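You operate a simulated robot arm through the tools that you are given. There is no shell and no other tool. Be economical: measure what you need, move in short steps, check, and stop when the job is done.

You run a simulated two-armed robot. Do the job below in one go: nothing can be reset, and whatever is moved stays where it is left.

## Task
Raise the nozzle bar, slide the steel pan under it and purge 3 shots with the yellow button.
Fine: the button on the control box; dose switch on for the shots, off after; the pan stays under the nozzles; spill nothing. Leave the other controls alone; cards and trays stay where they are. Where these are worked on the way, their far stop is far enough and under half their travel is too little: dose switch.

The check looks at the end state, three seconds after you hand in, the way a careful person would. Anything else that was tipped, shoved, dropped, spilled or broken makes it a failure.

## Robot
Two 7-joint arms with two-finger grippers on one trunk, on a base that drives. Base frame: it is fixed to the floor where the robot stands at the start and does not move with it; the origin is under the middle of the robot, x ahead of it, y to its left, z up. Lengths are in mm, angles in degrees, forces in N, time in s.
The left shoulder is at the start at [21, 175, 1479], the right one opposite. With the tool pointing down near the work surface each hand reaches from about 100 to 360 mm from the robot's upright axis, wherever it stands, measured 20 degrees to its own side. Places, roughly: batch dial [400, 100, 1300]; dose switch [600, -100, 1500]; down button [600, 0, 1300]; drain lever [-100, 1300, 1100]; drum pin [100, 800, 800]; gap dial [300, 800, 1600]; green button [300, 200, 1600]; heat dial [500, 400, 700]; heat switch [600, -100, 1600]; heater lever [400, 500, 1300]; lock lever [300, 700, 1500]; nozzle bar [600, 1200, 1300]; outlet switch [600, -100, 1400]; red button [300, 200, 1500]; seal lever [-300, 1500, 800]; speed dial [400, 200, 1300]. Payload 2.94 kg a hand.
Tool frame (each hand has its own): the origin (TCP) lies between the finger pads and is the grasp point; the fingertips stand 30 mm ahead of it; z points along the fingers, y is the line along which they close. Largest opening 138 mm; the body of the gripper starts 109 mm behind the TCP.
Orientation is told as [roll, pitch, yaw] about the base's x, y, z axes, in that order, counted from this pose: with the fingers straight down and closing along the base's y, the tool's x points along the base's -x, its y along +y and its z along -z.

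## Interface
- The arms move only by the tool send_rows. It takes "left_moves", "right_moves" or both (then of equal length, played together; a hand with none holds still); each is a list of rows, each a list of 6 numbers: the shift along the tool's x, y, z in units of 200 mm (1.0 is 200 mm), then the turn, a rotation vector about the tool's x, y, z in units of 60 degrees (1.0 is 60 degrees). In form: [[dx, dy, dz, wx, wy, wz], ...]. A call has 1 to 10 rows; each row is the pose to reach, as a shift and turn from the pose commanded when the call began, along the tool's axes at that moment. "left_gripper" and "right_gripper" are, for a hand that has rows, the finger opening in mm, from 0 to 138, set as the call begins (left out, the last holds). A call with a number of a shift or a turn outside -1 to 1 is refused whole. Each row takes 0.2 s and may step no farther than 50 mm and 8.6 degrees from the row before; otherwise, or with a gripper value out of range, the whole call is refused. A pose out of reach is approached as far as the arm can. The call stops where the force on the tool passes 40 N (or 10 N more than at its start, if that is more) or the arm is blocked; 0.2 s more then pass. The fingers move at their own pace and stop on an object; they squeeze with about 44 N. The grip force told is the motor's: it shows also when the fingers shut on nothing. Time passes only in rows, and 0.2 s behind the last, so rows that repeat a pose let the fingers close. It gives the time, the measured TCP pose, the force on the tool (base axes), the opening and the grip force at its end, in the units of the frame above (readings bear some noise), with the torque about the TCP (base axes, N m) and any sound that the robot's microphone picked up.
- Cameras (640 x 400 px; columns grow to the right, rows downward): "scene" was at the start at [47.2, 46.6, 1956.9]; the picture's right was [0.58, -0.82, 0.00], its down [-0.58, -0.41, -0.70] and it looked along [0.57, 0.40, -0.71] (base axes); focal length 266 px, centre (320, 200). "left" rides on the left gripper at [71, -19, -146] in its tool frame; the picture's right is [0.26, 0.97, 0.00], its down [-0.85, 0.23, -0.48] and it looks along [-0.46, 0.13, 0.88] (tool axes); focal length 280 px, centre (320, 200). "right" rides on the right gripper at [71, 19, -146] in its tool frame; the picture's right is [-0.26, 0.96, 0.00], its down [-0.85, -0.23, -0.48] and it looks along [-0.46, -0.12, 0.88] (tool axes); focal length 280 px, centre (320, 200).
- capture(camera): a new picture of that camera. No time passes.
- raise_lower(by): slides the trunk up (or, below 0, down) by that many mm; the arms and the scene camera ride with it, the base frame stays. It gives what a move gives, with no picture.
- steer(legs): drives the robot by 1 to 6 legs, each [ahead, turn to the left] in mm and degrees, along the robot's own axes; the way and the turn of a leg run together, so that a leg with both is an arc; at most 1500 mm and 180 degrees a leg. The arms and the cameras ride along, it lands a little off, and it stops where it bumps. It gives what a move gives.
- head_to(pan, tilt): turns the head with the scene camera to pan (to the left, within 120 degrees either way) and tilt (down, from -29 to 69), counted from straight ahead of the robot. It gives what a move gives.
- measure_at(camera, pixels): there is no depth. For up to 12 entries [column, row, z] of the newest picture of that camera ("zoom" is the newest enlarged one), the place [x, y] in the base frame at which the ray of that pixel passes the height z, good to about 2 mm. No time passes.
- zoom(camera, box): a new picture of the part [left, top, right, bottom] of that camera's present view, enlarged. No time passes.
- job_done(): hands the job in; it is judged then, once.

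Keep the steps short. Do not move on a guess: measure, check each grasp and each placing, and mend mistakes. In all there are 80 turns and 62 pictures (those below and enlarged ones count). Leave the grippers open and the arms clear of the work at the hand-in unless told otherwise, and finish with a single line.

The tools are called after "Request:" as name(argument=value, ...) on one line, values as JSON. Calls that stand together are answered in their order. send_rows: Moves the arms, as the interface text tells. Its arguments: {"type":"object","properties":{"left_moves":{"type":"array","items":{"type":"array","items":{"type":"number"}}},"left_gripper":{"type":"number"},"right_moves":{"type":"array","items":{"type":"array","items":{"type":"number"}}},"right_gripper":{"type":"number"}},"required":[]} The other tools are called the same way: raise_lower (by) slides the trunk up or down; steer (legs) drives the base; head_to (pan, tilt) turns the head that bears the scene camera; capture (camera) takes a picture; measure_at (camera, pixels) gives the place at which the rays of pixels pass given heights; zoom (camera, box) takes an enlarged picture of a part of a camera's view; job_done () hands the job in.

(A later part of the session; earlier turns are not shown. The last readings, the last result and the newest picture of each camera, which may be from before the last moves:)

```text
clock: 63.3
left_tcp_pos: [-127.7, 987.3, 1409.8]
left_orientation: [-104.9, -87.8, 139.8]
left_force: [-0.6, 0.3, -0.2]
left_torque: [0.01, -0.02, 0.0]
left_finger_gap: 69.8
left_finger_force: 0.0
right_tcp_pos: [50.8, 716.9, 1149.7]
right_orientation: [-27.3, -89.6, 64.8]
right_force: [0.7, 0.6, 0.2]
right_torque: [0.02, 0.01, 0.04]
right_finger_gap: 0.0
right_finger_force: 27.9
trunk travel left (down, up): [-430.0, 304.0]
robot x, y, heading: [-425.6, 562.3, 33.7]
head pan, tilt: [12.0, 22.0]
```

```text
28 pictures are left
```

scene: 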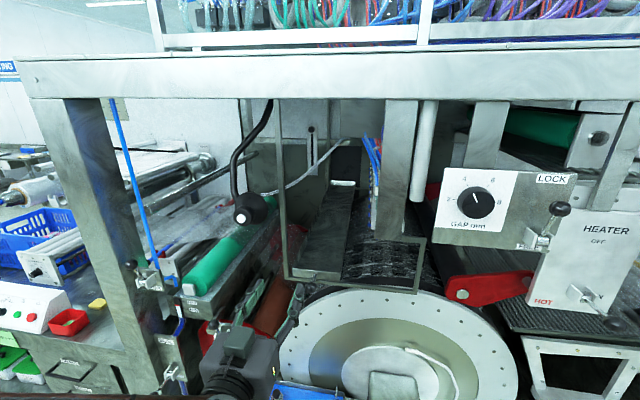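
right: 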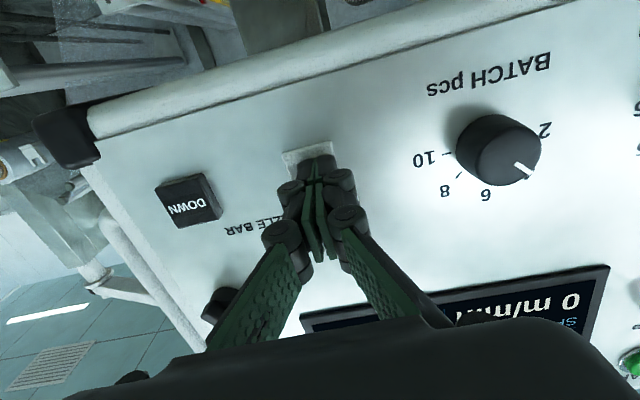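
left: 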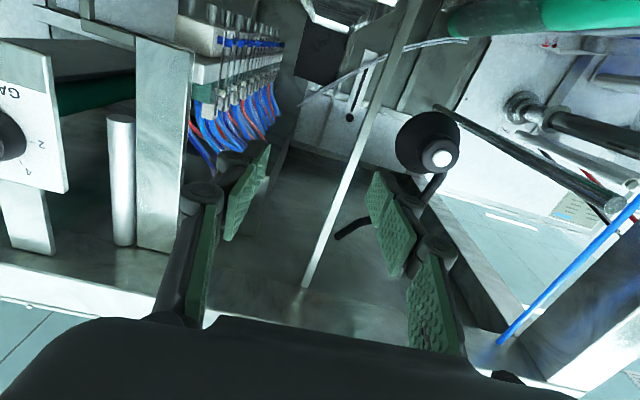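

I'll enlarge the knob region for a fresh measurement from here.

Request:
zoom(camera="scene", box=[260, 200, 440, 310])

```text
3.56 times, centred on (350, 255) of scene
```

zoom: 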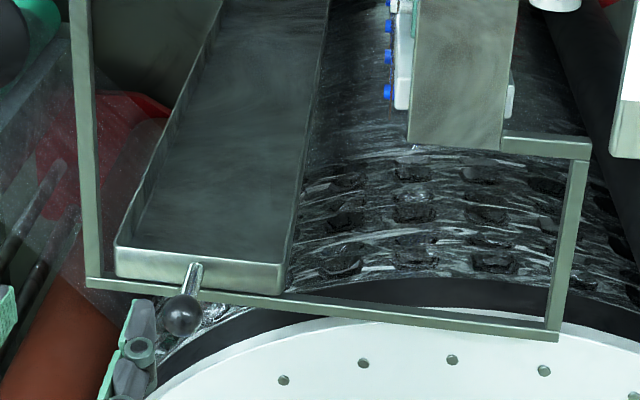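

Request:
measure_at(camera="zoom", pixels=[[182, 315, 1300], [182, 315, 1250], [282, 264, 1300], [117, 250, 1300], [282, 290, 1300], [557, 335, 1300], [92, 283, 1300], [182, 315, 1290], [282, 264, 1310], [195, 270, 1300]])

```text
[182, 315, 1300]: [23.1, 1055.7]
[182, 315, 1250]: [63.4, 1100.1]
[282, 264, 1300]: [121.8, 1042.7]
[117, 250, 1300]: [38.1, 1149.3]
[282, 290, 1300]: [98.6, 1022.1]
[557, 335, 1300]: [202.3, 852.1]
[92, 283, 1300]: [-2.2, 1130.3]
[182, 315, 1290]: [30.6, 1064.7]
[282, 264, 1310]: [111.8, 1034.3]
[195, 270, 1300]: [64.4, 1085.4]
```

Consistent: knob at (23.5,1055.5,1300). I'll lower the open left hand to 1300 and approach to about 25 mm before the knob.

Request:
send_rows(left_moves=[[0.15, -0.04, 0, 0, 0, 0], [0.3, -0.08, 0.05, 0, 0, 0], [0.45, -0.12, 0.12, 0, 0, 0], [0.55, -0.138, 0.25, 0, 0, 0], [0.55, -0.138, 0.38, 0, 0, 0], [0.55, -0.138, 0.38, 0, 0, 0]])

Request:
zoom(camera="scene", box=[260, 200, 440, 310])

Request:
capture(camera="left")

```text
clock: 64.1
left_tcp_pos: [-104.3, 1009.3, 1346.9]
left_orientation: [-101.8, -85.4, 140.1]
left_force: [0.3, -0.1, 0.8]
left_torque: [0.03, 0.0, 0.12]
left_finger_gap: 70.2
left_finger_force: 0.1
right_tcp_pos: [53.4, 713.4, 1149.0]
right_orientation: [18.6, -89.2, 18.8]
right_force: [0.9, -0.2, 0.2]
right_torque: [-0.01, 0.0, 0.08]
right_finger_gap: 0.1
right_finger_force: 28.8
trunk travel left (down, up): [-430.0, 304.0]
robot x, y, heading: [-429.2, 559.3, 34.0]
head pan, tilt: [12.0, 22.0]
stopped in row 3 (left hand): the force on the tool passed its limit at 60 N (the readings are from after the stop); the commanded pose is now the measured one
```

```text
3.56 times, centred on (350, 255) of scene
```

zoom: 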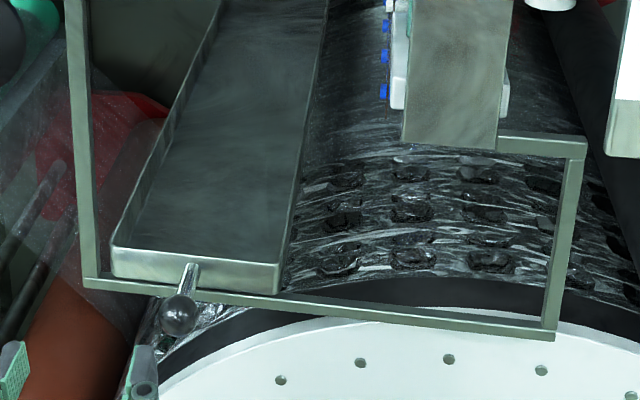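

```text
25 pictures are left
```

left: 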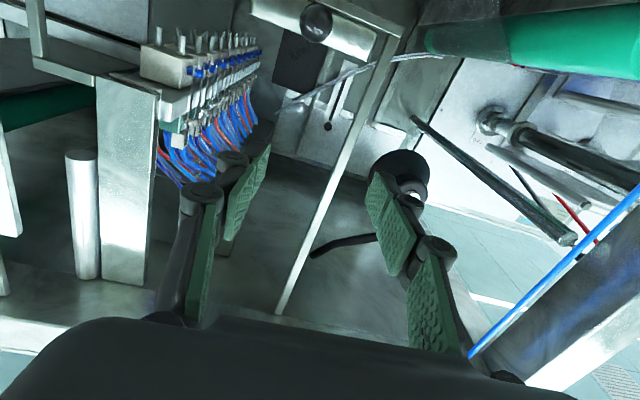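

The left hand met something (60 N) while descending at about z 1347, well short of the knob. I'll tilt the head down to see what's by the hand.

Request:
head_to(pan=20, tilt=48)

Request:
capture(camera="scene")

```text
clock: 65.0
left_tcp_pos: [-106.5, 1010.0, 1345.9]
left_orientation: [-101.2, -85.3, 139.5]
left_force: [0.8, -0.8, -0.2]
left_torque: [-0.02, 0.0, 0.01]
left_finger_gap: 69.9
left_finger_force: 0.0
right_tcp_pos: [49.8, 716.7, 1149.9]
right_orientation: [7.6, -89.5, 29.6]
right_force: [0.1, -0.1, 0.7]
right_torque: [-0.01, -0.01, 0.03]
right_finger_gap: 0.1
right_finger_force: 28.6
trunk travel left (down, up): [-430.0, 304.0]
robot x, y, heading: [-424.3, 564.2, 34.0]
head pan, tilt: [20.0, 48.0]
```

```text
24 pictures are left
```

scene: 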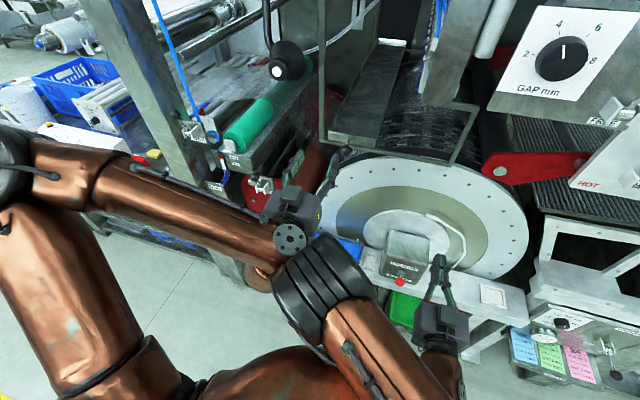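

It's my own right forearm (black joint at (320,290)) under the left wrist — no machine part. I'll lift the left hand a bit and swing the right hand 200 mm to the right.

Request:
send_rows(left_moves=[[-0.2, 0, 0, 0, 0, 0], [-0.4, 0, 0, 0, 0, 0], [-0.4, 0, 0, 0, 0, 0], [-0.4, 0, 0, 0, 0, 0], [-0.4, 0, 0, 0, 0, 0], [-0.4, 0, 0, 0, 0, 0]], right_moves=[[0, -0.02, 0, 0, 0, 0], [0, -0.2, 0, 0, 0, 0], [0, -0.4, 0, 0, 0, 0], [0, -0.6, 0, 0, 0, 0], [0, -0.8, 0, 0, 0, 0], [0, -1.0, 0, 0, 0, 0]])

Request:
capture(camera="scene")

```text
clock: 66.6
left_tcp_pos: [-110.2, 1012.5, 1425.9]
left_orientation: [-101.6, -85.5, 140.0]
left_force: [0.6, 0.6, -0.2]
left_torque: [0.01, -0.01, 0.05]
left_finger_gap: 70.0
left_finger_force: 0.1
right_tcp_pos: [44.7, 739.9, 1070.2]
right_orientation: [-50.4, -79.6, 100.3]
right_force: [0.3, -0.6, -0.7]
right_torque: [0.0, 0.0, 0.04]
right_finger_gap: 0.0
right_finger_force: 28.4
right hand out of reach, approached as far as the arm can: row 1, 2, 3, 4, 5, 6
trunk travel left (down, up): [-430.0, 304.0]
robot x, y, heading: [-420.9, 564.4, 34.0]
head pan, tilt: [20.0, 48.0]
stopped in row 6 (right hand): the arm was blocked; the commanded pose is now the measured one
```

```text
23 pictures are left
```

scene: 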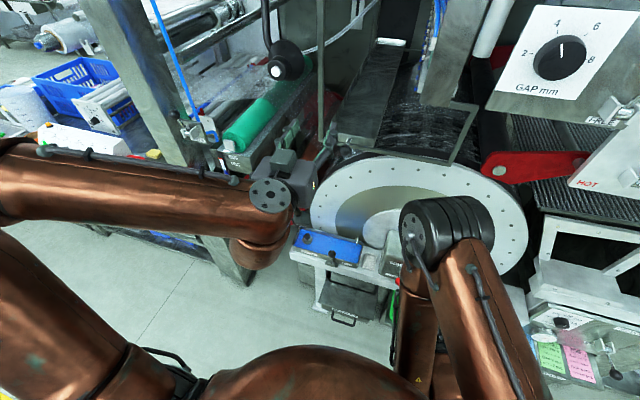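

The right arm ended in an awkward fold (out of reach, blocked by itself), touching nothing. I'll back the base 250 mm and stow the right hand high, pointing down on the right; the left hand will do the rest.

Request:
steer(legs=[[-250, 0]])

Request:
send_rows(right_moves=[[-0.12, -0.08, -0.05, 0, 0.125, 0], [-0.25, -0.16, -0.1, 0, 0.25, 0], [-0.37, -0.24, -0.2, 0, 0.375, 0], [-0.5, -0.32, -0.3, 0, 0.5, 0], [-0.62, -0.4, -0.4, 0, 0.625, 0], [-0.75, -0.48, -0.5, 0, 0.75, 0], [-0.87, -0.56, -0.6, 0, 0.875, 0], [-1.0, -0.64, -0.7, 0, 1.0, 0], [-1.0, -0.7, -0.8, 0, 1.0, 0]])

Request:
capture(camera="scene")

```text
clock: 68.4
left_tcp_pos: [-317.2, 876.8, 1424.2]
left_orientation: [-101.8, -85.3, 139.9]
left_force: [0.4, -0.6, 0.1]
left_torque: [-0.03, 0.01, 0.02]
left_finger_gap: 69.7
left_finger_force: 0.1
right_tcp_pos: [-161.6, 602.5, 1071.8]
right_orientation: [-51.3, -79.4, 100.9]
right_force: [-0.8, 0.4, 0.2]
right_torque: [-0.02, 0.01, 0.0]
right_finger_gap: 0.0
right_finger_force: 28.2
trunk travel left (down, up): [-430.0, 304.0]
robot x, y, heading: [-633.6, 428.1, 34.0]
head pan, tilt: [20.0, 48.0]
```

```text
clock: 70.4
left_tcp_pos: [-316.9, 876.6, 1426.1]
left_orientation: [-101.9, -85.3, 140.0]
left_force: [-0.4, 0.3, 0.7]
left_torque: [0.02, 0.02, 0.02]
left_finger_gap: 70.0
left_finger_force: 0.0
right_tcp_pos: [-167.0, 429.4, 1306.5]
right_orientation: [-8.9, -23.0, 53.6]
right_force: [-0.2, -0.5, 0.3]
right_torque: [0.01, 0.01, -0.03]
right_finger_gap: 0.1
right_finger_force: 28.1
right hand out of reach, approached as far as the arm can: row 1, 2, 3, 4
trunk travel left (down, up): [-430.0, 304.0]
robot x, y, heading: [-633.8, 425.8, 33.7]
head pan, tilt: [20.0, 48.0]
```

```text
22 pictures are left
```

scene: 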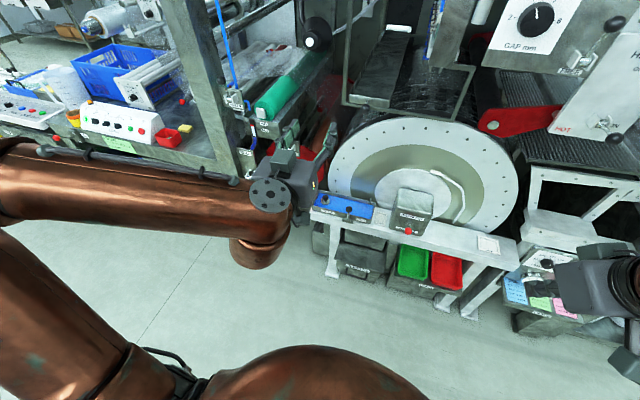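

The right hand is now clear on the right side. I'll advance 240 mm again and look.

Request:
steer(legs=[[240, 0]])

Request:
send_rows(left_moves=[[0.15, 0, 0, 0, -0.05, 0], [0.3, 0, 0, 0, -0.08, 0], [0.45, 0, 0, 0, -0.08, 0], [0.6, 0, 0, 0, -0.08, 0], [0.63, 0, 0, 0, -0.08, 0], [0.63, 0, 0, 0, -0.08, 0]])

Request:
head_to(pan=15, tilt=35)

Request:
zoom(camera="scene", box=[220, 120, 440, 260])

```text
clock: 72.1
left_tcp_pos: [-114.5, 1010.5, 1425.3]
left_orientation: [-100.7, -85.4, 138.8]
left_force: [0.2, 0.5, 0.6]
left_torque: [0.03, 0.04, 0.0]
left_finger_gap: 70.0
left_finger_force: 0.0
right_tcp_pos: [34.7, 562.9, 1305.0]
right_orientation: [-8.8, -23.2, 53.6]
right_force: [-0.1, 0.1, -0.4]
right_torque: [-0.03, 0.01, 0.01]
right_finger_gap: 0.0
right_finger_force: 28.4
trunk travel left (down, up): [-430.0, 304.0]
robot x, y, heading: [-431.1, 555.3, 34.0]
head pan, tilt: [20.0, 48.0]
```

```text
clock: 73.5
left_tcp_pos: [-108.5, 1027.5, 1341.6]
left_orientation: [-140.8, -82.7, 179.1]
left_force: [0.3, 1.0, 0.8]
left_torque: [0.06, 0.02, -0.03]
left_finger_gap: 69.9
left_finger_force: 0.2
left hand out of reach, approached as far as the arm can: row 3, 4, 5, 6
right_tcp_pos: [35.2, 563.6, 1305.4]
right_orientation: [-8.9, -23.1, 53.7]
right_force: [0.4, 0.7, 0.1]
right_torque: [-0.03, -0.02, -0.02]
right_finger_gap: 0.2
right_finger_force: 28.6
trunk travel left (down, up): [-430.0, 304.0]
robot x, y, heading: [-433.6, 557.5, 34.0]
head pan, tilt: [20.0, 48.0]
```

```text
clock: 74.3
left_tcp_pos: [-109.4, 1026.6, 1341.9]
left_orientation: [-141.2, -82.7, 179.5]
left_force: [0.0, -0.7, -0.2]
left_torque: [-0.01, -0.02, -0.01]
left_finger_gap: 70.0
left_finger_force: 0.0
right_tcp_pos: [34.8, 562.2, 1306.1]
right_orientation: [-8.8, -23.2, 53.6]
right_force: [-0.6, 0.4, -0.1]
right_torque: [0.0, 0.03, -0.01]
right_finger_gap: 0.1
right_finger_force: 28.4
trunk travel left (down, up): [-430.0, 304.0]
robot x, y, heading: [-432.4, 557.3, 33.8]
head pan, tilt: [15.0, 35.0]
```

```text
2.86 times, centred on (330, 190) of scene
```

zoom: 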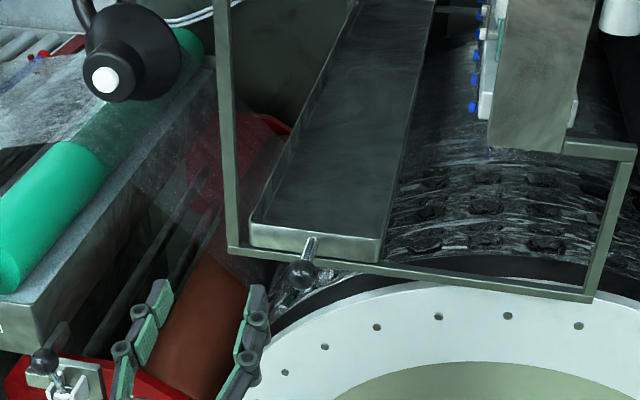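

The hand was simply too close to the body to reach lower. From the pose numbers the tool points at 38° and 6° upward, so I'll correct the orientation while moving forward to n≈560, just short of the knob.

Request:
send_rows(left_moves=[[0.01, -0.09, 0.06, 0.025, 0.027, 0.026], [0.02, -0.183, 0.15, 0.05, 0.054, 0.052], [0.04, -0.183, 0.25, 0.075, 0.08, 0.077], [0.065, -0.183, 0.35, 0.075, 0.08, 0.077], [0.065, -0.183, 0.435, 0.075, 0.08, 0.077], [0.065, -0.183, 0.435, 0.075, 0.08, 0.077]])

Request:
zoom(camera="scene", box=[220, 120, 440, 260])

```text
clock: 75.7
left_tcp_pos: [-18.4, 1051.0, 1338.6]
left_orientation: [162.2, -88.9, -128.6]
left_force: [0.1, -0.4, 0.6]
left_torque: [0.01, -0.02, -0.02]
left_finger_gap: 69.9
left_finger_force: 0.0
right_tcp_pos: [34.7, 562.7, 1304.7]
right_orientation: [-8.8, -23.2, 53.6]
right_force: [0.6, 0.8, -0.2]
right_torque: [-0.02, 0.01, -0.02]
right_finger_gap: 0.0
right_finger_force: 28.6
trunk travel left (down, up): [-430.0, 304.0]
robot x, y, heading: [-431.1, 557.7, 33.8]
head pan, tilt: [15.0, 35.0]
```

```text
2.86 times, centred on (330, 190) of scene
```

zoom: 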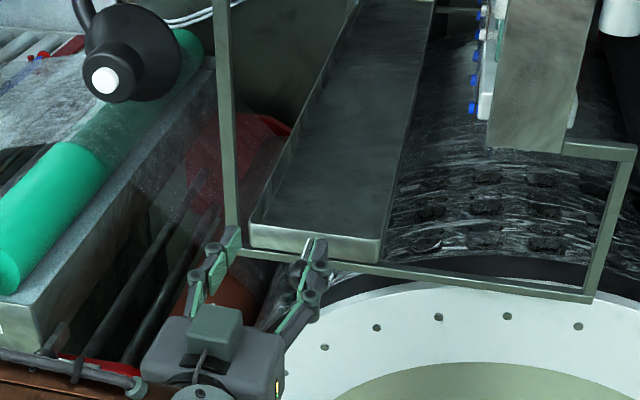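

The hand is now at heading 33.6°, but 38 mm high and 20 mm left. I'll back 20 mm, shift right, lower, then go forward so the knob sits between the fingers.

Request:
send_rows(left_moves=[[0, -0.05, -0.12, 0, 0, 0], [0.1, -0.0975, -0.12, 0, 0, 0], [0.19, -0.0975, -0.12, 0, 0, 0], [0.19, -0.0975, 0, 0, 0, 0], [0.19, -0.0975, 0.1, 0, 0, 0], [0.19, -0.0975, 0.15, 0, 0, 0], [0.19, -0.0975, 0.15, 0, 0, 0]])

Request:
zoom(camera="scene", box=[220, 120, 440, 260])

Request:
capture(camera="left")

```text
clock: 77.3
left_tcp_pos: [10.6, 1056.7, 1305.9]
left_orientation: [162.0, -88.9, -128.4]
left_force: [-0.1, 0.4, -0.2]
left_torque: [-0.01, -0.01, 0.02]
left_finger_gap: 70.0
left_finger_force: 0.0
left hand out of reach, approached as far as the arm can: row 5, 6, 7
right_tcp_pos: [33.7, 562.9, 1305.7]
right_orientation: [-8.7, -23.1, 53.6]
right_force: [0.1, -0.3, -0.5]
right_torque: [-0.01, -0.02, 0.01]
right_finger_gap: 0.3
right_finger_force: 28.4
trunk travel left (down, up): [-430.0, 304.0]
robot x, y, heading: [-428.3, 555.3, 34.1]
head pan, tilt: [15.0, 35.0]
```

```text
2.86 times, centred on (330, 190) of scene
```

zoom: 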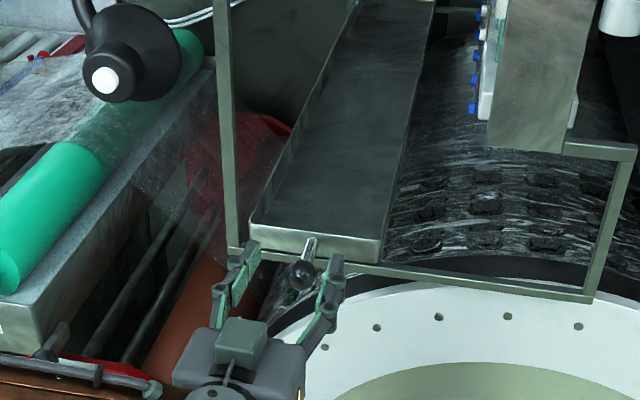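

```text
18 pictures are left
```

left: 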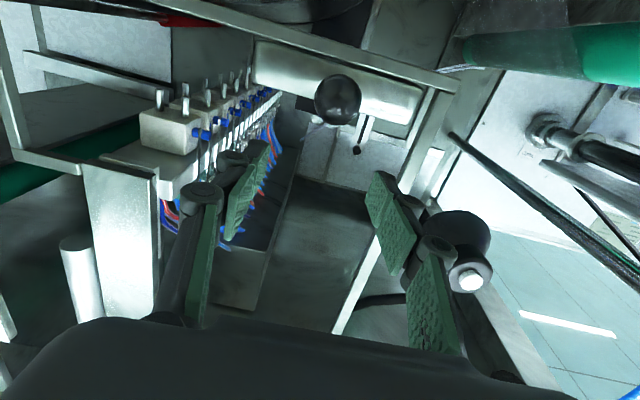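

In the scene view the knob (305,272) seems between the fingertips, but the left-hand camera shows the knob low relative to the fingers. I'll cross-check by measuring the known fingertip places in both pictures.

Request:
measure_at(camera="zoom", pixels=[[250, 246, 1306], [336, 260, 1306], [305, 273, 1300], [305, 273, 1260], [311, 242, 1300], [380, 242, 1300]])

Request:
measure_at(camera="left", pixels=[[338, 100, 1300], [338, 100, 1280], [338, 100, 1260], [262, 152, 1306], [380, 175, 1306], [357, 150, 1300]])

Request:
zoom(camera="left", box=[200, 20, 460, 200])

```text
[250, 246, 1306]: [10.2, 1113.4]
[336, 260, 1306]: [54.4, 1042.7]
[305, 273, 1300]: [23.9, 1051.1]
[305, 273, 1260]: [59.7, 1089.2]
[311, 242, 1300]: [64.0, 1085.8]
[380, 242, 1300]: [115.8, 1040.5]
```

```text
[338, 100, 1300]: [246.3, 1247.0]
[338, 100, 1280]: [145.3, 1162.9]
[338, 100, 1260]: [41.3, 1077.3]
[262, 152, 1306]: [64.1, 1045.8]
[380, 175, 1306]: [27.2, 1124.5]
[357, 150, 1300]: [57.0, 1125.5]
```

```text
2.22 times, centred on (330, 110) of left
```

zoom: 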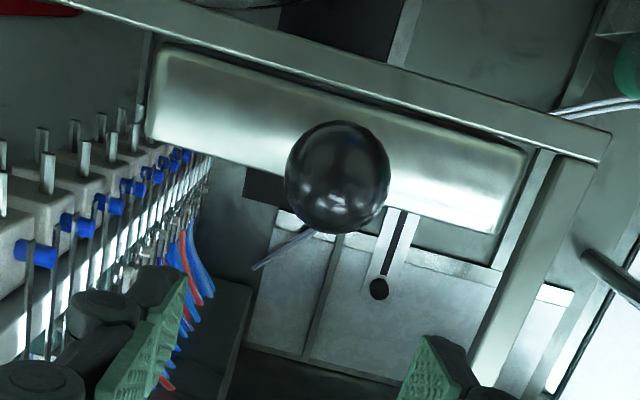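

The two cameras together put the knob at ≈ (57,1088,1262) — lower and deeper than I thought. I'll back the hand 40 mm, lower it 44 mm, and drive the base 60 mm closer so it can reach.

Request:
send_rows(left_moves=[[0, 0, -0.2, 0, 0, 0], [0, 0, -0.2, 0, 0, 0]])

Request:
steer(legs=[[65, 0]])

```text
clock: 77.9
left_tcp_pos: [-23.1, 1037.4, 1304.5]
left_orientation: [162.9, -89.0, -129.0]
left_force: [0.3, 1.2, -0.9]
left_torque: [0.0, -0.03, -0.04]
left_finger_gap: 69.9
left_finger_force: 0.0
right_tcp_pos: [35.4, 563.0, 1305.1]
right_orientation: [-8.9, -23.0, 53.6]
right_force: [0.9, -0.6, 0.1]
right_torque: [-0.08, 0.04, -0.08]
right_finger_gap: 0.0
right_finger_force: 28.9
trunk travel left (down, up): [-430.0, 304.0]
robot x, y, heading: [-431.7, 558.3, 33.9]
head pan, tilt: [15.0, 35.0]
```

```text
clock: 78.9
left_tcp_pos: [18.2, 1063.8, 1313.1]
left_orientation: [171.6, -88.1, -137.8]
left_force: [-1.0, -1.1, 0.7]
left_torque: [-0.09, 0.12, 0.04]
left_finger_gap: 70.2
left_finger_force: 0.3
right_tcp_pos: [76.4, 591.0, 1310.8]
right_orientation: [-9.1, -23.9, 53.8]
right_force: [-2.5, -0.8, 0.7]
right_torque: [0.06, -0.16, 0.0]
right_finger_gap: 0.1
right_finger_force: 28.5
trunk travel left (down, up): [-430.0, 304.0]
robot x, y, heading: [-376.9, 590.2, 33.7]
head pan, tilt: [15.0, 35.0]
```

Both hands read a little higher and tilted by about 1° after the drive; maybe still settling. I'll wait a moment with idle rows and look down at the base's surroundings.

Request:
send_rows(left_moves=[[0, 0, 0, 0, 0, 0], [0, 0, 0, 0, 0, 0], [0, 0, 0, 0, 0, 0]])

Request:
head_to(pan=5, tilt=62)

Request:
capture(camera="scene")

```text
clock: 79.7
left_tcp_pos: [26.9, 1070.0, 1307.5]
left_orientation: [167.3, -88.8, -133.4]
left_force: [0.9, 0.1, -0.8]
left_torque: [0.06, 0.01, 0.0]
left_finger_gap: 69.9
left_finger_force: 0.1
right_tcp_pos: [87.8, 597.9, 1308.1]
right_orientation: [-9.0, -23.3, 53.7]
right_force: [-0.2, 0.0, -0.3]
right_torque: [-0.02, 0.01, 0.01]
right_finger_gap: 0.2
right_finger_force: 28.4
trunk travel left (down, up): [-430.0, 304.0]
robot x, y, heading: [-379.7, 594.2, 33.8]
head pan, tilt: [15.0, 35.0]
```

```text
clock: 80.6
left_tcp_pos: [27.2, 1069.6, 1308.3]
left_orientation: [168.0, -88.6, -134.2]
left_force: [-0.8, -0.9, 0.9]
left_torque: [0.0, -0.02, -0.03]
left_finger_gap: 70.2
left_finger_force: 0.0
right_tcp_pos: [86.3, 597.7, 1308.4]
right_orientation: [-9.0, -23.4, 53.8]
right_force: [0.4, 0.0, -0.7]
right_torque: [0.0, -0.02, -0.01]
right_finger_gap: 0.0
right_finger_force: 28.5
trunk travel left (down, up): [-430.0, 304.0]
robot x, y, heading: [-374.4, 596.4, 33.8]
head pan, tilt: [5.0, 62.0]
```

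```text
16 pictures are left
```

scene: 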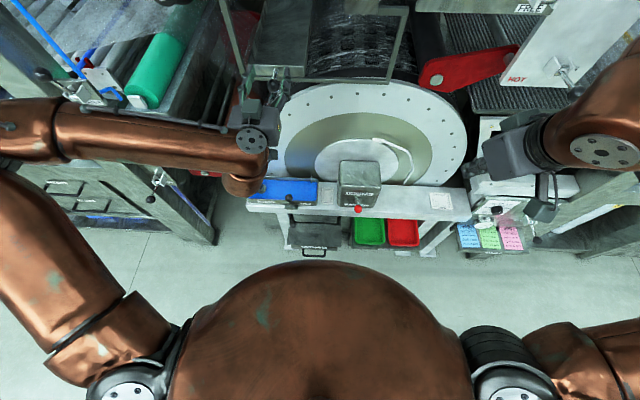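

Settled; base is clear. The hand sits at n≈618, r≈-873 (knob r≈-871). I'll lower 46 mm, then forward 30 mm around the knob.

Request:
send_rows(left_moves=[[0.1, 0.0, 0, 0, 0, 0], [0.2, 0.0, 0, 0, 0, 0], [0.23, 0.0, 0, 0, 0, 0], [0.23, 0, 0.08, 0, 0, 0], [0.23, 0, 0.15, 0, 0, 0], [0.23, 0, 0.15, 0, 0, 0]])

Request:
capture(camera="left")

```text
clock: 82.0
left_tcp_pos: [39.4, 1089.7, 1283.1]
left_orientation: [159.0, -89.2, -125.2]
left_force: [-0.5, 0.1, -0.2]
left_torque: [0.0, -0.01, 0.0]
left_finger_gap: 69.9
left_finger_force: 0.2
left hand out of reach, approached as far as the arm can: row 2, 3, 4, 5, 6
right_tcp_pos: [85.0, 596.4, 1307.4]
right_orientation: [-8.9, -23.3, 53.7]
right_force: [-0.5, -1.0, -0.5]
right_torque: [0.0, 0.02, -0.02]
right_finger_gap: 0.2
right_finger_force: 28.0
trunk travel left (down, up): [-430.0, 304.0]
robot x, y, heading: [-376.1, 591.1, 34.0]
head pan, tilt: [5.0, 62.0]
```

```text
15 pictures are left
```

left: 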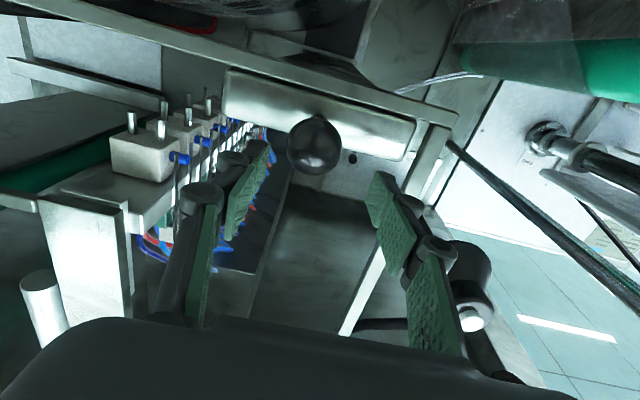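

The arm's reach ends at z 1283 there; lowering the trunk 22 mm brings the fingers level with the knob.

Request:
raise_lower(by=-22)

Request:
capture(camera="left")

```text
clock: 82.7
left_tcp_pos: [38.5, 1088.0, 1262.5]
left_orientation: [166.2, -89.0, -132.4]
left_force: [-0.6, -0.5, 0.6]
left_torque: [0.0, 0.03, 0.01]
left_finger_gap: 70.1
left_finger_force: 0.1
right_tcp_pos: [84.9, 595.2, 1284.0]
right_orientation: [-9.0, -23.4, 53.7]
right_force: [-0.1, -0.5, -0.3]
right_torque: [0.02, -0.02, 0.02]
right_finger_gap: 0.1
right_finger_force: 28.6
trunk travel left (down, up): [-408.0, 326.0]
robot x, y, heading: [-376.9, 593.5, 33.7]
head pan, tilt: [5.0, 62.0]
```

```text
14 pictures are left
```

left: 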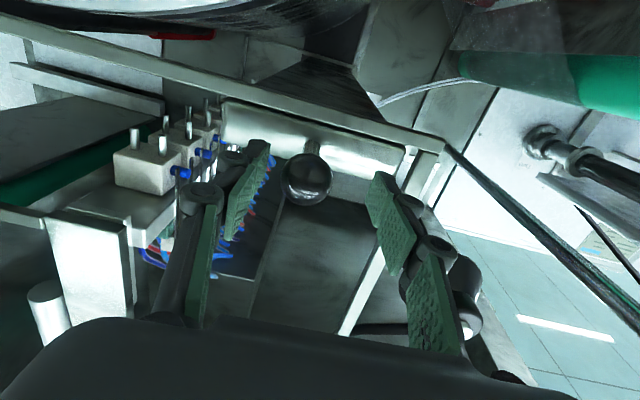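

The knob at (308,180) now lies between the pads, about 7 mm right of centre. I'll shift right 7 mm and close on it.

Request:
send_rows(left_moves=[[0, -0.035, 0, 0, 0, 0], [0, -0.035, 0, 0, 0, 0], [0, -0.035, 0, 0, 0, 0], [0, -0.035, 0, 0, 0, 0], [0, -0.035, 0, 0, 0, 0], [0, -0.035, 0, 0, 0, 0]], left_gripper=10)

```text
clock: 84.1
left_tcp_pos: [45.0, 1081.6, 1261.1]
left_orientation: [154.8, -89.3, -121.1]
left_force: [4.3, -4.1, -1.3]
left_torque: [-0.02, -0.03, -0.14]
left_finger_gap: 31.1
left_finger_force: 45.1
right_tcp_pos: [86.1, 595.5, 1285.5]
right_orientation: [-8.8, -23.4, 53.7]
right_force: [1.2, 0.8, -0.3]
right_torque: [0.0, 0.01, -0.02]
right_finger_gap: 0.0
right_finger_force: 28.3
trunk travel left (down, up): [-408.0, 326.0]
robot x, y, heading: [-374.6, 594.4, 33.7]
head pan, tilt: [5.0, 62.0]
```

Gripped (31 mm, 45 N). Now slide the pan to the right in small rows, ~190 mm.

Request:
send_rows(left_moves=[[0, -0.08, 0, 0, 0, 0], [0, -0.17, 0, 0, 0, 0], [0, -0.27, 0, 0, 0, 0], [0, -0.37, 0, 0, 0, 0], [0, -0.47, 0, 0, 0, 0], [0, -0.57, 0, 0, 0, 0], [0, -0.67, 0, 0, 0, 0], [0, -0.77, 0, 0, 0, 0], [0, -0.86, 0, 0, 0, 0], [0, -0.94, 0, 0, 0, 0]])

Request:
head_to(pan=5, tilt=35)

Request:
zoom(camera="scene", box=[240, 110, 460, 250])

```text
clock: 86.3
left_tcp_pos: [36.1, 1048.7, 1299.9]
left_orientation: [163.4, -89.0, -129.7]
left_force: [1.0, 0.0, -0.8]
left_torque: [-0.04, 0.02, -0.01]
left_finger_gap: 9.8
left_finger_force: 0.2
left hand out of reach, approached as far as the arm can: row 1, 2, 3, 4, 5, 6, 7, 8, 9, 10
right_tcp_pos: [85.7, 597.2, 1284.8]
right_orientation: [-8.9, -23.5, 53.7]
right_force: [0.1, -0.5, 0.1]
right_torque: [-0.02, 0.02, -0.01]
right_finger_gap: 0.1
right_finger_force: 28.6
trunk travel left (down, up): [-408.0, 326.0]
robot x, y, heading: [-380.0, 592.1, 33.8]
head pan, tilt: [5.0, 62.0]
```

```text
clock: 87.2
left_tcp_pos: [36.0, 1050.3, 1300.5]
left_orientation: [163.2, -89.0, -129.4]
left_force: [-0.1, 0.4, -0.8]
left_torque: [-0.01, 0.02, -0.01]
left_finger_gap: 10.1
left_finger_force: 0.1
right_tcp_pos: [86.0, 596.7, 1285.8]
right_orientation: [-8.9, -23.4, 53.7]
right_force: [-0.3, -1.0, 0.4]
right_torque: [0.0, -0.03, -0.01]
right_finger_gap: 0.2
right_finger_force: 28.0
trunk travel left (down, up): [-408.0, 326.0]
robot x, y, heading: [-377.1, 595.6, 33.7]
head pan, tilt: [5.0, 35.0]
```

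```text
2.86 times, centred on (350, 180) of scene
```

zoom: 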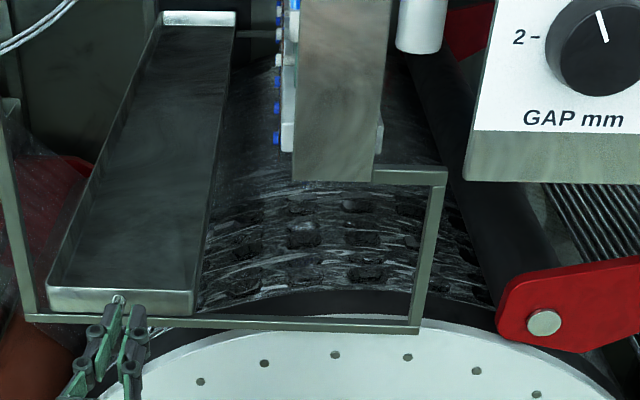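

The arm hit its reach limit and slipped off the knob; the pan barely moved and nothing is disturbed. The limit comes when the hand is low relative to the shoulder, so I'll back off the hand, raise both hands relative to the body, and lower the trunk 120 mm.

Request:
send_rows(left_moves=[[0, 0, -0.15, 0, 0, 0], [0, 0, -0.25, 0, 0, 0], [-0.15, 0, -0.25, 0, 0, 0], [-0.3, 0, -0.25, 0, 0, 0], [-0.45, 0, -0.25, 0, 0, 0], [-0.5, 0, -0.25, 0, 0, 0]], right_moves=[[0, 0, -0.1, 0, 0, 0], [0, 0, -0.2, 0, 0, 0], [0, 0, -0.3, 0, 0, 0], [0, 0, -0.4, 0, 0, 0], [0, 0, -0.5, 0, 0, 0], [0, 0, -0.6, 0, 0, 0]], left_gripper=70)

Request:
raise_lower(by=-120)

Request:
head_to(pan=5, tilt=25)

Request:
capture(camera="scene")

```text
clock: 88.6
left_tcp_pos: [-9.5, 1025.8, 1407.1]
left_orientation: [165.1, -88.9, -131.2]
left_force: [-0.1, 0.1, 0.7]
left_torque: [-0.02, 0.0, -0.02]
left_finger_gap: 70.2
left_finger_force: 0.1
right_tcp_pos: [42.5, 567.0, 1394.9]
right_orientation: [-8.8, -23.6, 53.8]
right_force: [-0.1, -0.6, -0.4]
right_torque: [0.01, -0.01, 0.01]
right_finger_gap: 0.0
right_finger_force: 27.8
trunk travel left (down, up): [-408.0, 326.0]
robot x, y, heading: [-374.1, 595.3, 34.0]
head pan, tilt: [5.0, 35.0]
```

```text
clock: 90.1
left_tcp_pos: [-9.7, 1025.3, 1286.0]
left_orientation: [164.8, -89.0, -130.9]
left_force: [-1.7, 0.3, 0.3]
left_torque: [0.0, 0.01, 0.0]
left_finger_gap: 69.9
left_finger_force: 0.0
right_tcp_pos: [42.0, 570.6, 1274.8]
right_orientation: [-8.9, -23.5, 53.7]
right_force: [-1.1, 0.4, -0.2]
right_torque: [0.04, -0.04, 0.0]
right_finger_gap: 0.0
right_finger_force: 28.6
trunk travel left (down, up): [-288.0, 446.0]
robot x, y, heading: [-374.7, 598.0, 33.9]
head pan, tilt: [5.0, 35.0]
```

```text
clock: 90.8
left_tcp_pos: [-6.6, 1026.3, 1284.9]
left_orientation: [163.8, -89.1, -129.9]
left_force: [0.0, -0.9, 0.4]
left_torque: [-0.02, -0.01, 0.01]
left_finger_gap: 70.0
left_finger_force: 0.2
right_tcp_pos: [43.3, 569.3, 1273.7]
right_orientation: [-8.9, -23.5, 53.7]
right_force: [0.0, -0.7, -0.6]
right_torque: [-0.01, -0.02, -0.01]
right_finger_gap: 0.2
right_finger_force: 28.2
trunk travel left (down, up): [-288.0, 446.0]
robot x, y, heading: [-379.1, 593.2, 33.7]
head pan, tilt: [5.0, 25.0]
```

```text
12 pictures are left
```

scene: 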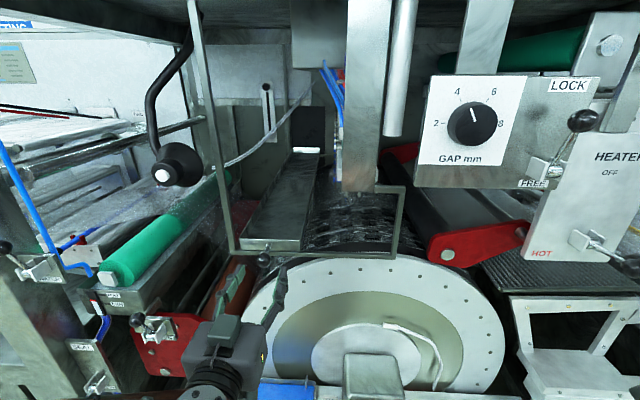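

I'll measure the knob (263,259) at z 1262 with this picture.

Request:
measure_at(camera="scene", pixels=[[263, 259, 1270], [263, 259, 1262], [263, 259, 1250], [300, 248, 1270], [240, 244, 1270], [393, 250, 1260]])

```text
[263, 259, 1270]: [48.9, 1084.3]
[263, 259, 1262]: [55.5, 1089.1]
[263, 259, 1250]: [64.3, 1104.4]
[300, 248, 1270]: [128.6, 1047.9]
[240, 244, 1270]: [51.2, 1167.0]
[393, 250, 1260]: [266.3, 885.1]
```

Knob unchanged at (56,1089,1262). Align and move forward around it: left 17 mm, down 23 mm, then 79 mm forward.

Request:
send_rows(left_moves=[[0.06, 0.05, 0, 0, 0, 0], [0.115, 0.0875, 0, 0, 0, 0], [0.115, 0.0875, 0.12, 0, 0, 0], [0.115, 0.0875, 0.24, 0, 0, 0], [0.115, 0.0875, 0.34, 0, 0, 0], [0.115, 0.0875, 0.395, 0, 0, 0], [0.115, 0.0875, 0.395, 0, 0, 0]])

```text
clock: 92.4
left_tcp_pos: [46.0, 1083.8, 1263.0]
left_orientation: [163.7, -89.1, -130.0]
left_force: [0.3, 0.4, -0.7]
left_torque: [0.01, 0.0, -0.01]
left_finger_gap: 69.9
left_finger_force: 0.0
right_tcp_pos: [42.0, 570.5, 1274.5]
right_orientation: [-8.9, -23.4, 53.7]
right_force: [-0.6, 0.0, -0.9]
right_torque: [-0.03, -0.02, 0.02]
right_finger_gap: 0.0
right_finger_force: 28.8
trunk travel left (down, up): [-288.0, 446.0]
robot x, y, heading: [-376.1, 593.4, 33.7]
head pan, tilt: [5.0, 25.0]
```

Pose is right (r −874, z 1263) and within reach. Close on the knob.

Request:
send_rows(left_moves=[[0, 0, 0.03, 0, 0, 0], [0, 0, 0.03, 0, 0, 0], [0, 0, 0.03, 0, 0, 0], [0, 0, 0.03, 0, 0, 0], [0, 0, 0.03, 0, 0, 0], [0, 0, 0.03, 0, 0, 0]], left_gripper=10)

Request:
send_rows(left_moves=[[0, -0.05, 0, 0, 0, 0], [0, -0.12, 0, 0, 0, 0], [0, -0.2, 0, 0, 0, 0], [0, -0.25, 0, 0, 0, 0]])

```text
clock: 93.8
left_tcp_pos: [53.3, 1087.9, 1263.1]
left_orientation: [161.4, -89.0, -127.8]
left_force: [2.3, -2.4, -0.8]
left_torque: [0.03, -0.05, -0.04]
left_finger_gap: 30.4
left_finger_force: 45.2
right_tcp_pos: [45.0, 569.1, 1273.2]
right_orientation: [-8.9, -23.4, 53.7]
right_force: [0.8, 0.6, 0.3]
right_torque: [0.01, 0.0, 0.0]
right_finger_gap: 0.0
right_finger_force: 28.2
trunk travel left (down, up): [-288.0, 446.0]
robot x, y, heading: [-377.5, 591.4, 33.8]
head pan, tilt: [5.0, 25.0]
```

```text
clock: 94.8
left_tcp_pos: [78.5, 1052.9, 1262.7]
left_orientation: [165.8, -88.9, -132.0]
left_force: [-0.3, 3.2, -2.5]
left_torque: [0.6, -1.15, -0.07]
left_finger_gap: 30.6
left_finger_force: 45.3
left hand out of reach, approached as far as the arm can: row 4
right_tcp_pos: [42.0, 569.4, 1274.4]
right_orientation: [-8.9, -23.3, 53.7]
right_force: [-0.1, 0.5, -0.8]
right_torque: [0.02, -0.02, 0.02]
right_finger_gap: 0.0
right_finger_force: 28.3
trunk travel left (down, up): [-288.0, 446.0]
robot x, y, heading: [-373.7, 589.5, 33.7]
head pan, tilt: [5.0, 25.0]
```

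The pan followed 43 mm (still gripped), then the arm ran out at the inside of its shoulder. I'll release, back out, and shift the robot about 180 mm to the right so the rest of the slide lies in the arm's good zone.

Request:
send_rows(left_moves=[[0, 0, 0, 0, 0, 0], [0, 0, 0, 0, 0, 0], [0, 0, 0, 0, 0, 0], [0, 0, -0.15, 0, 0, 0], [0, 0, -0.3, 0, 0, 0], [0, 0, -0.4, 0, 0, 0]], left_gripper=70)

Request:
steer(legs=[[-170, 0], [0, -90], [190, 0], [0, 90], [150, 0]])

Request:
head_to(pan=15, tilt=25)

Request:
capture(camera="scene")

```text
clock: 96.2
left_tcp_pos: [11.2, 1008.0, 1262.2]
left_orientation: [163.4, -89.1, -129.8]
left_force: [-0.1, -0.4, 0.2]
left_torque: [0.01, 0.02, 0.01]
left_finger_gap: 70.2
left_finger_force: 0.1
right_tcp_pos: [41.8, 569.2, 1274.6]
right_orientation: [-8.9, -23.5, 53.8]
right_force: [0.8, -0.4, -0.4]
right_torque: [0.0, -0.03, 0.05]
right_finger_gap: 0.1
right_finger_force: 28.1
trunk travel left (down, up): [-288.0, 446.0]
robot x, y, heading: [-375.4, 595.2, 33.9]
head pan, tilt: [5.0, 25.0]
```

```text
clock: 107.5
left_tcp_pos: [87.4, 855.9, 1259.4]
left_orientation: [162.5, -89.0, -127.5]
left_force: [0.1, 0.8, -0.3]
left_torque: [0.01, -0.03, 0.01]
left_finger_gap: 70.1
left_finger_force: 0.1
right_tcp_pos: [127.0, 416.5, 1273.4]
right_orientation: [-8.9, -23.3, 54.9]
right_force: [0.0, -0.1, -0.1]
right_torque: [-0.03, 0.06, 0.0]
right_finger_gap: 0.2
right_finger_force: 28.1
trunk travel left (down, up): [-288.0, 446.0]
robot x, y, heading: [-292.4, 431.4, 34.8]
head pan, tilt: [5.0, 25.0]
```

```text
clock: 108.2
left_tcp_pos: [85.6, 852.3, 1262.9]
left_orientation: [163.6, -89.0, -128.7]
left_force: [-1.0, -0.8, -0.8]
left_torque: [0.05, -0.01, 0.02]
left_finger_gap: 70.3
left_finger_force: 0.1
right_tcp_pos: [126.3, 414.8, 1274.0]
right_orientation: [-9.0, -23.4, 55.0]
right_force: [-0.5, -0.6, 1.0]
right_torque: [0.02, 0.0, 0.02]
right_finger_gap: 0.0
right_finger_force: 28.0
trunk travel left (down, up): [-288.0, 446.0]
robot x, y, heading: [-291.4, 432.4, 34.8]
head pan, tilt: [15.0, 25.0]
```

```text
11 pictures are left
```

scene: 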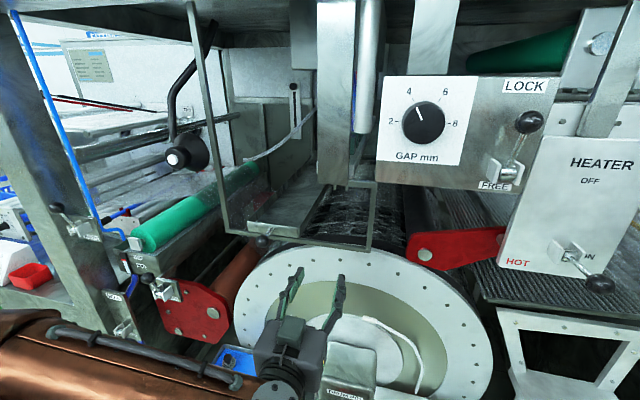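

Request:
measure_at(camera="scene", pixels=[[262, 242, 1262], [262, 242, 1270], [316, 240, 1270], [248, 228, 1270], [370, 245, 1260]])

Request:
send_rows(left_moves=[[0, 0.2, 0, 0, 0, 0], [0, 0.4, 0, 0, 0, 0], [0, 0.6, 0, 0, 0, 0], [0, 0.8, 0, 0, 0, 0], [0, 0.84, 0, 0, 0, 0], [0, 0.84, 0, 0, 0, 0]])

```text
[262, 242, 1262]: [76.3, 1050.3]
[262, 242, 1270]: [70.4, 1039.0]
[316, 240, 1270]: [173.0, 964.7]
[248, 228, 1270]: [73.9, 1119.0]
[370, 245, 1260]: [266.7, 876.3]
```

```text
clock: 109.6
left_tcp_pos: [-9.3, 993.3, 1262.9]
left_orientation: [163.8, -88.9, -128.8]
left_force: [0.0, -0.1, -0.3]
left_torque: [0.02, -0.03, -0.04]
left_finger_gap: 69.9
left_finger_force: 0.0
right_tcp_pos: [126.0, 415.6, 1272.7]
right_orientation: [-9.0, -23.4, 55.0]
right_force: [0.3, 0.2, -0.6]
right_torque: [-0.03, -0.02, -0.01]
right_finger_gap: 0.1
right_finger_force: 28.4
trunk travel left (down, up): [-288.0, 446.0]
robot x, y, heading: [-292.8, 428.9, 34.9]
head pan, tilt: [15.0, 25.0]
```

Knob at (76,1050), r≈−829: hand is lined up. Move forward 100 mm and close.

Request:
send_rows(left_moves=[[0, 0, 0.15, 0, 0, 0], [0, 0, 0.3, 0, 0, 0], [0, 0, 0.42, 0, 0, 0], [0, 0, 0.49, 0, 0, 0], [0, 0, 0.49, 0, 0, 0]])

Request:
send_rows(left_moves=[[0, 0, 0, 0, 0, 0], [0, 0, 0, 0, 0, 0], [0, 0, 0, 0, 0, 0], [0, 0, 0, 0, 0, 0], [0, 0, 0, 0, 0, 0]], left_gripper=10)

```text
clock: 110.8
left_tcp_pos: [69.3, 1046.7, 1265.8]
left_orientation: [164.1, -89.1, -129.2]
left_force: [-0.8, -0.7, 1.1]
left_torque: [-0.01, -0.02, 0.02]
left_finger_gap: 69.9
left_finger_force: 0.1
right_tcp_pos: [125.2, 414.7, 1274.9]
right_orientation: [-8.9, -23.4, 54.9]
right_force: [-0.8, -0.2, 0.1]
right_torque: [-0.02, -0.02, 0.0]
right_finger_gap: 0.0
right_finger_force: 28.5
trunk travel left (down, up): [-288.0, 446.0]
robot x, y, heading: [-293.9, 429.0, 34.7]
head pan, tilt: [15.0, 25.0]
```

```text
clock: 112.0
left_tcp_pos: [69.4, 1047.7, 1265.3]
left_orientation: [163.0, -88.9, -128.1]
left_force: [0.2, -0.5, -1.2]
left_torque: [-0.03, -0.01, -0.05]
left_finger_gap: 31.2
left_finger_force: 45.3
right_tcp_pos: [126.6, 415.3, 1274.7]
right_orientation: [-8.9, -23.4, 54.9]
right_force: [0.2, -0.1, -0.3]
right_torque: [0.02, 0.04, -0.03]
right_finger_gap: 0.1
right_finger_force: 28.0
trunk travel left (down, up): [-288.0, 446.0]
robot x, y, heading: [-289.4, 431.6, 34.9]
head pan, tilt: [15.0, 25.0]
```

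Gripped (31 mm). Slide right 147 mm.

Request:
send_rows(left_moves=[[0, -0.06, -0.001, 0, 0, 0], [0, -0.14, -0.003, 0, 0, 0], [0, -0.23, -0.004, 0, 0, 0], [0, -0.32, -0.006, 0, 0, 0], [0, -0.41, -0.007, 0, 0, 0], [0, -0.5, -0.009, 0, 0, 0], [0, -0.59, -0.01, 0, 0, 0], [0, -0.67, -0.012, 0, 0, 0], [0, -0.735, -0.013, 0, 0, 0], [0, -0.735, -0.013, 0, 0, 0]])

Request:
zoom(camera="scene", box=[190, 130, 430, 290])

```text
clock: 114.2
left_tcp_pos: [156.8, 924.3, 1264.9]
left_orientation: [162.6, -89.0, -127.9]
left_force: [23.0, 9.4, 17.8]
left_torque: [-0.19, 0.01, -0.14]
left_finger_gap: 31.6
left_finger_force: 45.1
right_tcp_pos: [128.1, 414.6, 1273.0]
right_orientation: [-8.8, -23.3, 54.8]
right_force: [-1.1, -0.6, 0.2]
right_torque: [0.0, 0.01, -0.02]
right_finger_gap: 0.0
right_finger_force: 28.2
trunk travel left (down, up): [-288.0, 446.0]
robot x, y, heading: [-295.7, 432.9, 34.8]
head pan, tilt: [15.0, 25.0]
```

```text
2.50 times, centred on (310, 210) of scene
```

zoom: 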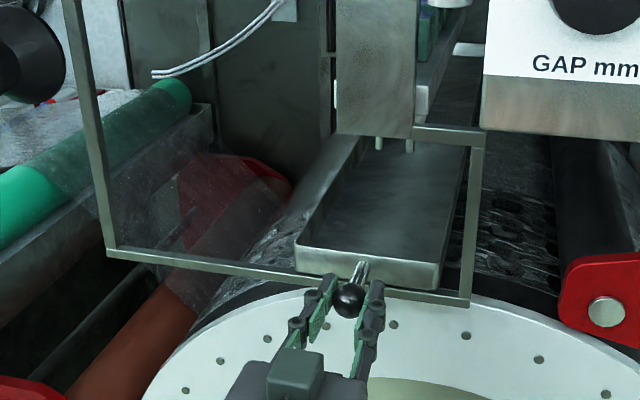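

The pan now lies under the bar: nozzle tips at (378,142) and (410,147) fall well inside the pan's edges. I'll release and back out.

Request:
send_rows(left_moves=[[0, 0, 0, 0, 0, 0], [0, 0, 0, 0, 0, 0], [0, 0, 0, 0, 0, 0], [0, 0, -0.15, 0, 0, 0], [0, 0, -0.35, 0, 0, 0], [0, 0, -0.5, 0, 0, 0]], left_gripper=70)

Request:
steer(legs=[[-300, 0]])

Request:
raise_lower(by=362)

```text
clock: 115.6
left_tcp_pos: [71.8, 866.8, 1263.8]
left_orientation: [165.0, -89.0, -130.0]
left_force: [-0.6, -0.2, -0.6]
left_torque: [0.01, -0.03, -0.03]
left_finger_gap: 70.1
left_finger_force: 0.2
right_tcp_pos: [125.8, 414.7, 1273.5]
right_orientation: [-9.0, -23.6, 54.9]
right_force: [-0.5, -0.2, -0.3]
right_torque: [-0.01, -0.01, 0.03]
right_finger_gap: 0.0
right_finger_force: 28.9
trunk travel left (down, up): [-288.0, 446.0]
robot x, y, heading: [-293.6, 431.0, 34.8]
head pan, tilt: [15.0, 25.0]
```

```text
clock: 117.6
left_tcp_pos: [-165.5, 700.7, 1266.2]
left_orientation: [164.5, -88.9, -129.6]
left_force: [-0.4, -0.9, 0.3]
left_torque: [-0.01, 0.03, 0.0]
left_finger_gap: 70.1
left_finger_force: 0.2
right_tcp_pos: [-114.8, 247.6, 1275.0]
right_orientation: [-8.9, -23.5, 54.8]
right_force: [-0.2, -0.8, 0.1]
right_torque: [0.03, -0.06, 0.04]
right_finger_gap: 0.0
right_finger_force: 28.6
trunk travel left (down, up): [-288.0, 446.0]
robot x, y, heading: [-532.1, 268.2, 34.7]
head pan, tilt: [15.0, 25.0]
```

```text
clock: 121.1
left_tcp_pos: [-164.5, 701.4, 1626.3]
left_orientation: [163.6, -89.1, -128.9]
left_force: [-0.4, -0.8, 0.5]
left_torque: [-0.02, 0.01, -0.02]
left_finger_gap: 70.2
left_finger_force: 0.1
right_tcp_pos: [-112.5, 248.6, 1635.2]
right_orientation: [-8.9, -23.4, 54.7]
right_force: [-0.4, 0.2, 0.4]
right_torque: [-0.01, 0.01, 0.01]
right_finger_gap: 0.0
right_finger_force: 28.2
trunk travel left (down, up): [-650.0, 84.0]
robot x, y, heading: [-531.8, 263.7, 34.6]
head pan, tilt: [15.0, 25.0]
```

The pan stays under the bar. Next the control box. From the pose numbers the right hand is twisted 19.5° and pitched 65° below horizontal; I'll bring it to horizontal, squared with the panel, in free space.

Request:
send_rows(right_moves=[[0, 0, 0, 0, 0, 0.11], [0, 0, 0, 0, 0, 0.22], [0, 0, 0, 0, 0, 0.325]], right_gripper=70)

Request:
send_rows(right_moves=[[-0.085, 0.05, 0.14, 0, -0.142, 0], [-0.17, 0.1, 0.28, 0, -0.284, 0], [-0.255, 0.15, 0.42, 0, -0.426, 0], [-0.34, 0.2, 0.56, 0, -0.568, 0], [-0.425, 0.25, 0.7, 0, -0.71, 0], [-0.51, 0.3, 0.84, 0, -0.852, 0], [-0.595, 0.35, 0.975, 0, -0.99, 0]])

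Request:
steer(legs=[[0, -90], [700, 0], [0, 89]])

```text
clock: 121.9
left_tcp_pos: [-165.0, 700.3, 1627.6]
left_orientation: [163.7, -89.0, -128.7]
left_force: [-0.1, -0.4, 0.0]
left_torque: [-0.03, 0.02, -0.01]
left_finger_gap: 69.6
left_finger_force: 0.0
right_tcp_pos: [-113.5, 247.2, 1637.0]
right_orientation: [-0.1, -25.0, 33.3]
right_force: [-0.8, -0.1, 0.5]
right_torque: [-0.01, 0.01, 0.0]
right_finger_gap: 69.8
right_finger_force: 0.0
trunk travel left (down, up): [-650.0, 84.0]
robot x, y, heading: [-533.6, 265.0, 34.7]
head pan, tilt: [15.0, 25.0]
```

```text
clock: 123.5
left_tcp_pos: [-163.3, 698.0, 1627.3]
left_orientation: [157.0, -88.9, -122.1]
left_force: [0.2, -0.4, -0.7]
left_torque: [0.03, -0.01, 0.06]
left_finger_gap: 69.9
left_finger_force: 0.1
right_tcp_pos: [-5.0, 363.6, 1533.4]
right_orientation: [1.2, -71.8, 32.4]
right_force: [0.0, 0.3, -0.5]
right_torque: [-0.01, -0.01, 0.04]
right_finger_gap: 69.9
right_finger_force: 0.0
right hand out of reach, approached as far as the arm can: row 6, 7
trunk travel left (down, up): [-650.0, 84.0]
robot x, y, heading: [-530.3, 263.9, 34.7]
head pan, tilt: [15.0, 25.0]
```

```text
clock: 134.8
left_tcp_pos: [241.8, 121.6, 1626.9]
left_orientation: [162.8, -89.0, -130.1]
left_force: [0.4, 1.1, 0.2]
left_torque: [0.02, 0.0, 0.0]
left_finger_gap: 70.1
left_finger_force: 0.1
right_tcp_pos: [386.8, -218.3, 1534.2]
right_orientation: [0.7, -71.6, 30.8]
right_force: [0.4, 0.7, 0.1]
right_torque: [0.01, 0.01, -0.02]
right_finger_gap: 69.8
right_finger_force: 0.2
trunk travel left (down, up): [-650.0, 84.0]
robot x, y, heading: [-143.3, -297.9, 32.5]
head pan, tilt: [15.0, 25.0]
```

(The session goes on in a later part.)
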